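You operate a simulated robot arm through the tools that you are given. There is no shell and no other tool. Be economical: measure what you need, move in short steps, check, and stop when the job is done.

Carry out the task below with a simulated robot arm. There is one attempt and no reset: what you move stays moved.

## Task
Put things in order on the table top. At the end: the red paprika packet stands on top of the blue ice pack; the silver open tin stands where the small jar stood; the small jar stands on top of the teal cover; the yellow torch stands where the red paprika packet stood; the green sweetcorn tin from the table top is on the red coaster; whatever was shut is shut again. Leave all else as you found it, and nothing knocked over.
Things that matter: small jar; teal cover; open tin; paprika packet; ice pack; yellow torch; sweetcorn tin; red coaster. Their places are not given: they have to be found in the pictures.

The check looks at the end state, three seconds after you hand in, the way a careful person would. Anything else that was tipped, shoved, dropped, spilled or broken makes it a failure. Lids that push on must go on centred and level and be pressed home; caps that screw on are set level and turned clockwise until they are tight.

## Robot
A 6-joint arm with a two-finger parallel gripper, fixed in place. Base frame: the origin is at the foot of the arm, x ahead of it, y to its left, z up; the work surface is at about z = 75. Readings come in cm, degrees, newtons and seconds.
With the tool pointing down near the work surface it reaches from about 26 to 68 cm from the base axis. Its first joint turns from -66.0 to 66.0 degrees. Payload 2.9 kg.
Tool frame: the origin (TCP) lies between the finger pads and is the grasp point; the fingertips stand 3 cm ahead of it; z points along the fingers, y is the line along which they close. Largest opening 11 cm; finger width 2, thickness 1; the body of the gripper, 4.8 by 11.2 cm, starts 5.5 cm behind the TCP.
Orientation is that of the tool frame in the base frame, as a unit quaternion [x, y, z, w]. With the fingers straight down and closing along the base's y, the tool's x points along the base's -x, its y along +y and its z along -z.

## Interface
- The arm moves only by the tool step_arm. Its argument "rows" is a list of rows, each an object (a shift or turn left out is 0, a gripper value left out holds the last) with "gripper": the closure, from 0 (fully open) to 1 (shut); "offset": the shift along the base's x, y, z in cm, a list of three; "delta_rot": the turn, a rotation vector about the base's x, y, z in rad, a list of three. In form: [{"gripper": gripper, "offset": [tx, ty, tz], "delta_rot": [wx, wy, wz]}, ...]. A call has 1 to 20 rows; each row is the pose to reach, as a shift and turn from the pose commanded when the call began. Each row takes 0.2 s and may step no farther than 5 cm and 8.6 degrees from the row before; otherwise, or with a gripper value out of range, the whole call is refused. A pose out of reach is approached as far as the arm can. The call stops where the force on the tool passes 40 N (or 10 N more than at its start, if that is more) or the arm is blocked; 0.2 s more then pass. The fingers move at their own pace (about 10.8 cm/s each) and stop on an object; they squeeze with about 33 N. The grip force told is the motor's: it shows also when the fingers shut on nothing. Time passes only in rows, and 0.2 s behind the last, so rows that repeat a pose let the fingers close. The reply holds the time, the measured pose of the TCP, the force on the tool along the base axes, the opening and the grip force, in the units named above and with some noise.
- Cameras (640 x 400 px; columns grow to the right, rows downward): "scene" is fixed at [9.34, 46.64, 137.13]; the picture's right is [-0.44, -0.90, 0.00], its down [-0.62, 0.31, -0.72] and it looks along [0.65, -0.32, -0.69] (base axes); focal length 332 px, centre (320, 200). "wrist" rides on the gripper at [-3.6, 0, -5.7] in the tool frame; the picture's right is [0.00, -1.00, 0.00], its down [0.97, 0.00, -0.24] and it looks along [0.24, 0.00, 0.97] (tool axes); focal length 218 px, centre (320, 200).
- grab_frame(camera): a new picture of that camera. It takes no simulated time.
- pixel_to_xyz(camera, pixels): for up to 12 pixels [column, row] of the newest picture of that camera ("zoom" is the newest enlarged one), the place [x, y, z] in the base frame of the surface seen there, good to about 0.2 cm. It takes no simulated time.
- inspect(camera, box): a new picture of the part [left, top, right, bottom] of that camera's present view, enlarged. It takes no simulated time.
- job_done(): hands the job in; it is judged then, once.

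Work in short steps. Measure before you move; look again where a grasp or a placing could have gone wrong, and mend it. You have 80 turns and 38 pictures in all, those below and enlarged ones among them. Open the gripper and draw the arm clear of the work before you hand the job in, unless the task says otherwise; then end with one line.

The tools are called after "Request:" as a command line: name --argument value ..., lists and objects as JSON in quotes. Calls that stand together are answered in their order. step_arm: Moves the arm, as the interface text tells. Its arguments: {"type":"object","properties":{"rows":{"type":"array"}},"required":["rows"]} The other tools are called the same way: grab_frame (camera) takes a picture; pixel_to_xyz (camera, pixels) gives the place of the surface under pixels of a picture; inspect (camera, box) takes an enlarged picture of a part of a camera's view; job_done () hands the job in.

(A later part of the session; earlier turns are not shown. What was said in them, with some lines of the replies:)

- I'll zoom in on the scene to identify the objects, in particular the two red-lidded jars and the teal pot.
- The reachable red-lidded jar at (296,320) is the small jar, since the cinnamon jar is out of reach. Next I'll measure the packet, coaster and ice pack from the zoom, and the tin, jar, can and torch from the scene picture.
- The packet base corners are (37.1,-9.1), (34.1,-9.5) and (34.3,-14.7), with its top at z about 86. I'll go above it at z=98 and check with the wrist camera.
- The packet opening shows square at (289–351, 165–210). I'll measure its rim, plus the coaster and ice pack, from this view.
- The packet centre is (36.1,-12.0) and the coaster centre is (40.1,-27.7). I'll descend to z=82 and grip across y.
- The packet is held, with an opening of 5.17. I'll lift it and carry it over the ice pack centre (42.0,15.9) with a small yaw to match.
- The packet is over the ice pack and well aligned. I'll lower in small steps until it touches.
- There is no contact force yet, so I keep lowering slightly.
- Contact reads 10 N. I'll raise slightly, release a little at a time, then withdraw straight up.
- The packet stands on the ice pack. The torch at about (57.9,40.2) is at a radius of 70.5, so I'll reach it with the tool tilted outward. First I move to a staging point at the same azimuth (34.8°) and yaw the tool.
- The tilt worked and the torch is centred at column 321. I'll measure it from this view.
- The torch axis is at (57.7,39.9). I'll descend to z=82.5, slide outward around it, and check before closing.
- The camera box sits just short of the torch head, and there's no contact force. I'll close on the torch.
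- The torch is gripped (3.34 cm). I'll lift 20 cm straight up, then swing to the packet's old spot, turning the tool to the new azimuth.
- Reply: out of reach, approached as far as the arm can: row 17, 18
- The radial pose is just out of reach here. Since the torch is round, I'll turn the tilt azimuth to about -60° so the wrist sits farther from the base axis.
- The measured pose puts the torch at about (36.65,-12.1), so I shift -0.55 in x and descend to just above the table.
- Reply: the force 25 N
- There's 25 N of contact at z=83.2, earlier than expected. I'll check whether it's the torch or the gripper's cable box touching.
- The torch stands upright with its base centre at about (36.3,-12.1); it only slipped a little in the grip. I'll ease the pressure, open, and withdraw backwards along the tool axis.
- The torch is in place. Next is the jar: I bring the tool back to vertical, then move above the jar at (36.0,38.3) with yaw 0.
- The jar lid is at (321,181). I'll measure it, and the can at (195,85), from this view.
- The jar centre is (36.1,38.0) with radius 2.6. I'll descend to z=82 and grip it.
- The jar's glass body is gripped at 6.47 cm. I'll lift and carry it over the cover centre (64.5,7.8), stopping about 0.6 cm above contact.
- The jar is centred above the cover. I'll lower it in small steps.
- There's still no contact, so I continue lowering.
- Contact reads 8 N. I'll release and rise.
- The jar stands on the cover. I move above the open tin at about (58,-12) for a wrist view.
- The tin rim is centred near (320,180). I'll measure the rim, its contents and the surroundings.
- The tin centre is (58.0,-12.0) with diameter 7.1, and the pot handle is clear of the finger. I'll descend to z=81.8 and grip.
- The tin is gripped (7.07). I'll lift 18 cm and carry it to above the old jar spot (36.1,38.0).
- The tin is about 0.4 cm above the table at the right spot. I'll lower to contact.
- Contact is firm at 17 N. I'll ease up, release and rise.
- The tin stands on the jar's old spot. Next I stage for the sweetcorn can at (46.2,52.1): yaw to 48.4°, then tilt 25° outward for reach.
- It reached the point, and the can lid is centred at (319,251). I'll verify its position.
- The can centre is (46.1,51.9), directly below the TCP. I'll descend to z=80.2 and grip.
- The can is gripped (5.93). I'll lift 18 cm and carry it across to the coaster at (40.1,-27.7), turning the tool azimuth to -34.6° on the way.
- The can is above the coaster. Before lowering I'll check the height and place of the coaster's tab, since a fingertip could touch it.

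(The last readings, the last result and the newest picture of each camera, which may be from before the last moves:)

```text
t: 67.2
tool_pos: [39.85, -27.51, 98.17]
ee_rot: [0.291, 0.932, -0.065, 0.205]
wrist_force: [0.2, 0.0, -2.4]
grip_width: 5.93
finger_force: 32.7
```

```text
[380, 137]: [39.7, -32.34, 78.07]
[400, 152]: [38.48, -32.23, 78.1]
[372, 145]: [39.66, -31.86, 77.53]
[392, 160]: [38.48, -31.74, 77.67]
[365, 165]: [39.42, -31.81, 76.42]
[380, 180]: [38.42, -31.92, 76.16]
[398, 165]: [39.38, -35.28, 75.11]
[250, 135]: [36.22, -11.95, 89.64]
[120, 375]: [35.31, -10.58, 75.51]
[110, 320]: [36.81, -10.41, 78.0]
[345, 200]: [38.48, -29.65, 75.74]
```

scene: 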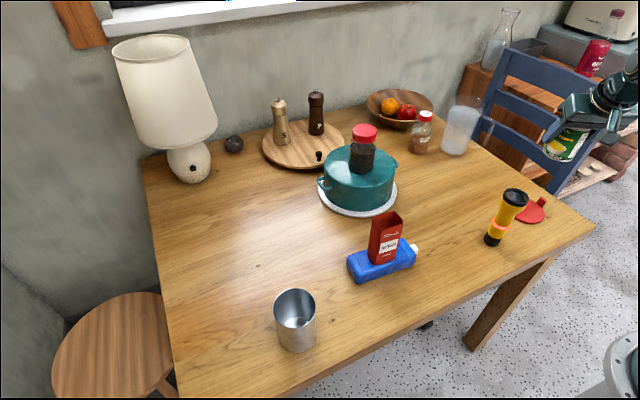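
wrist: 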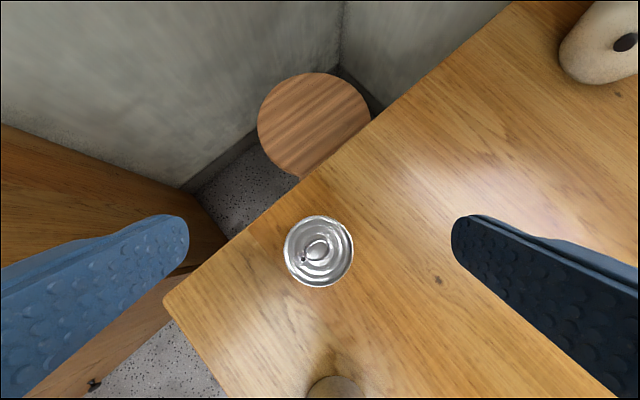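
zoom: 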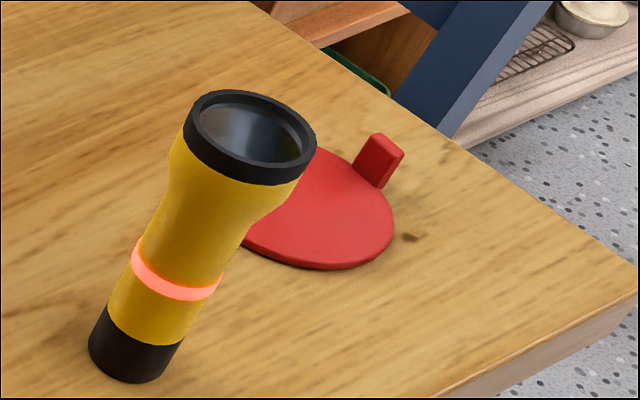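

The tab stands up to z=78.1 on the -y edge. I'll turn the tool azimuth to +28° so the fingertips stay on the far side of it, clear of both tab and torch, and then lower partway.

Request:
step_arm --rows '[{"delta_rot": [0, 0, 0.137]}, {"delta_rot": [0, 0, 0.274]}, {"delta_rot": [0, 0, 0.411]}, {"delta_rot": [0, 0, 0.548]}, {"offset": [0, -0.1, 0], "delta_rot": [0, 0, 0.685]}, {"offset": [0, -0.2, 0], "delta_rot": [0, 0, 0.822]}, {"offset": [0, -0.2, 0], "delta_rot": [0, 0, 0.959]}, {"offset": [0, -0.2, 0], "delta_rot": [0, 0, 1.0926]}, {"offset": [0, -0.2, -4], "delta_rot": [0, 0, 1.0926]}, {"offset": [0, -0.2, -8], "delta_rot": [0, 0, 1.0926]}, {"offset": [0, -0.2, -12], "delta_rot": [0, 0, 1.0926]}, {"offset": [0, -0.2, -15], "delta_rot": [0, 0, 1.0926]}, {"offset": [0, -0.2, -15], "delta_rot": [0, 0, 1.0926]}]'

Request:
inspect --camera "scene" --box '[460, 140, 600, 250]'

Request:
grab_frame --camera "wrist"

```text
t: 70.0
tool_pos: [39.86, -27.65, 83.21]
ee_rot: [-0.235, 0.948, 0.052, 0.209]
wrist_force: [0.0, 0.4, -2.5]
grip_width: 5.89
finger_force: 32.5
```

```text
3.64 times, centred on (530, 195) of scene
```

zoom: 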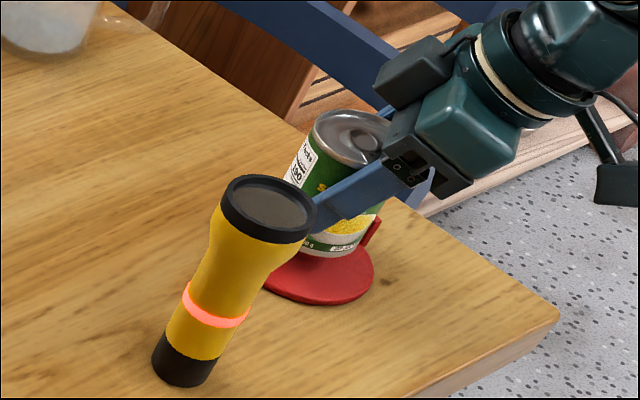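

```text
12 pictures are left
```

wrist: 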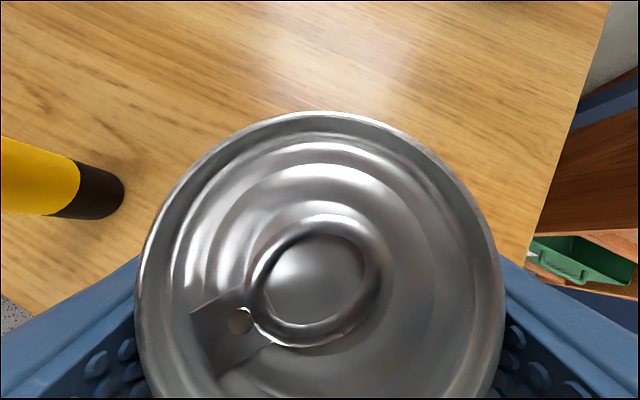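

It's aligned and clear of the torch and tab. I'll check the can's actual centre from the rim.

Request:
pixel_to_xyz --camera "wrist" --pixels '[[139, 290], [501, 290], [320, 114], [320, 290], [160, 370], [480, 370]]'

```text
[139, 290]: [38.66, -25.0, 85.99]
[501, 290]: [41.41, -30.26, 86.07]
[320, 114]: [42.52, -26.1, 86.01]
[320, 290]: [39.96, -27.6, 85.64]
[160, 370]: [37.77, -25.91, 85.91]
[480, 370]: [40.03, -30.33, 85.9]
```

The can is level and its centre is (40.0,-27.6). I'll lower to just above the coaster.

Request:
step_arm --rows '[{"offset": [0, 0, -1]}, {"offset": [0, 0, -1.8]}, {"offset": [0, 0, -2.1]}, {"offset": [0, 0, -2.3]}, {"offset": [0, 0, -2.3]}]'

```text
t: 71.2
tool_pos: [39.94, -27.78, 80.94]
ee_rot: [-0.235, 0.948, 0.05, 0.21]
wrist_force: [-1.5, -0.3, 3.7]
grip_width: 5.9
finger_force: 33.0
```

Contact is just beginning, so I lower a touch more.

Request:
step_arm --rows '[{"offset": [0, 0, -0.08]}, {"offset": [0, 0, -0.08]}]'

```text
t: 71.8
tool_pos: [40.03, -27.59, 80.91]
ee_rot: [-0.236, 0.947, 0.05, 0.21]
wrist_force: [-4.7, 0.8, 14.1]
grip_width: 5.93
finger_force: 32.7
```

The can is seated at 14 N. I'll ease up, open moderately, and retract along the tool axis.

Request:
step_arm --rows '[{"gripper": 0.65, "offset": [0, 0, 0.1]}, {"gripper": 0.42, "offset": [0, 0, 0.1]}, {"gripper": 0.25, "offset": [0, 0, 0.1]}, {"gripper": 0.15, "offset": [0, 0, 0.1]}, {"gripper": 0.15, "offset": [0, 0, 0.1]}, {"offset": [-0.7, -0.4, 1.8]}, {"offset": [-1.8, -1, 4.5]}, {"offset": [-3, -1.6, 8]}, {"offset": [-3, -1.6, 12.5]}, {"offset": [-3, -1.6, 17]}, {"gripper": 0, "offset": [-3, -1.6, 20]}, {"offset": [-3, -1.6, 20]}]'

Request:
grab_frame --camera "scene"

```text
t: 74.4
tool_pos: [37.03, -29.39, 100.97]
ee_rot: [-0.235, 0.948, 0.051, 0.21]
wrist_force: [0.1, 0.6, -0.5]
grip_width: 11.0
finger_force: 0.0
```

```text
11 pictures are left
```

scene: 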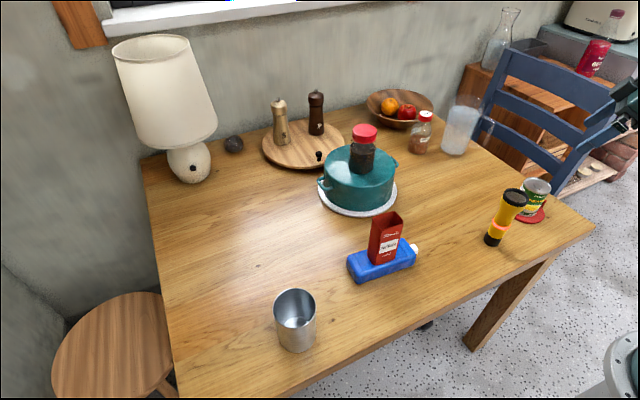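

Everything appears to be in place. I'll do a final close check of the can, torch, packet and jar.

Request:
inspect --camera "scene" --box '[460, 160, 580, 250]'

Request:
inspect --camera "scene" --box '[260, 100, 480, 360]'

```text
4.44 times, centred on (520, 205) of scene
```

zoom: 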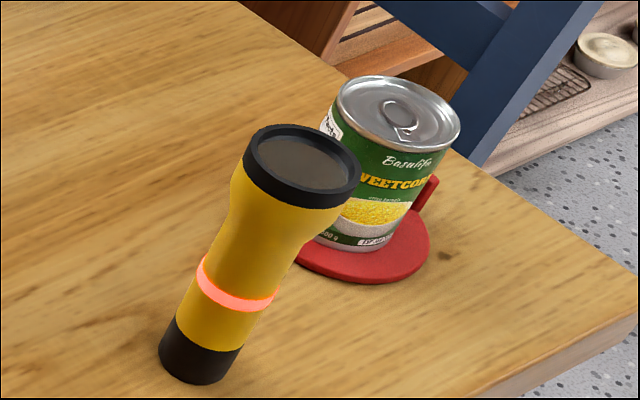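

```text
1.54 times, centred on (370, 230) of scene
```

zoom: 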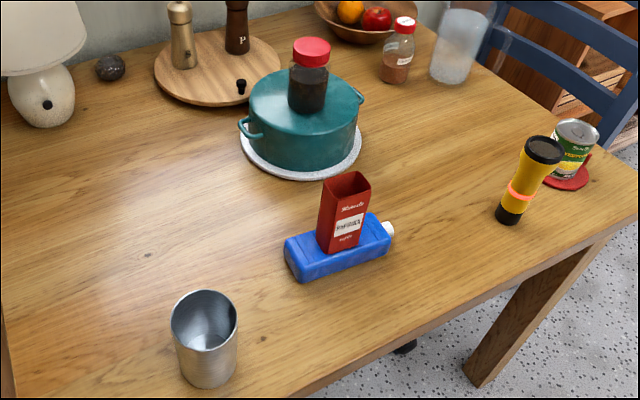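

All five items are standing upright in their places, the gripper is open, and the arm is clear, so I'm handing in.

Request:
job_done

```text
The job is handed in.
```

I put all five things where you asked, left nothing knocked over, and handed the job in with the gripper open and the arm clear; I opened nothing, so there was nothing to shut again.
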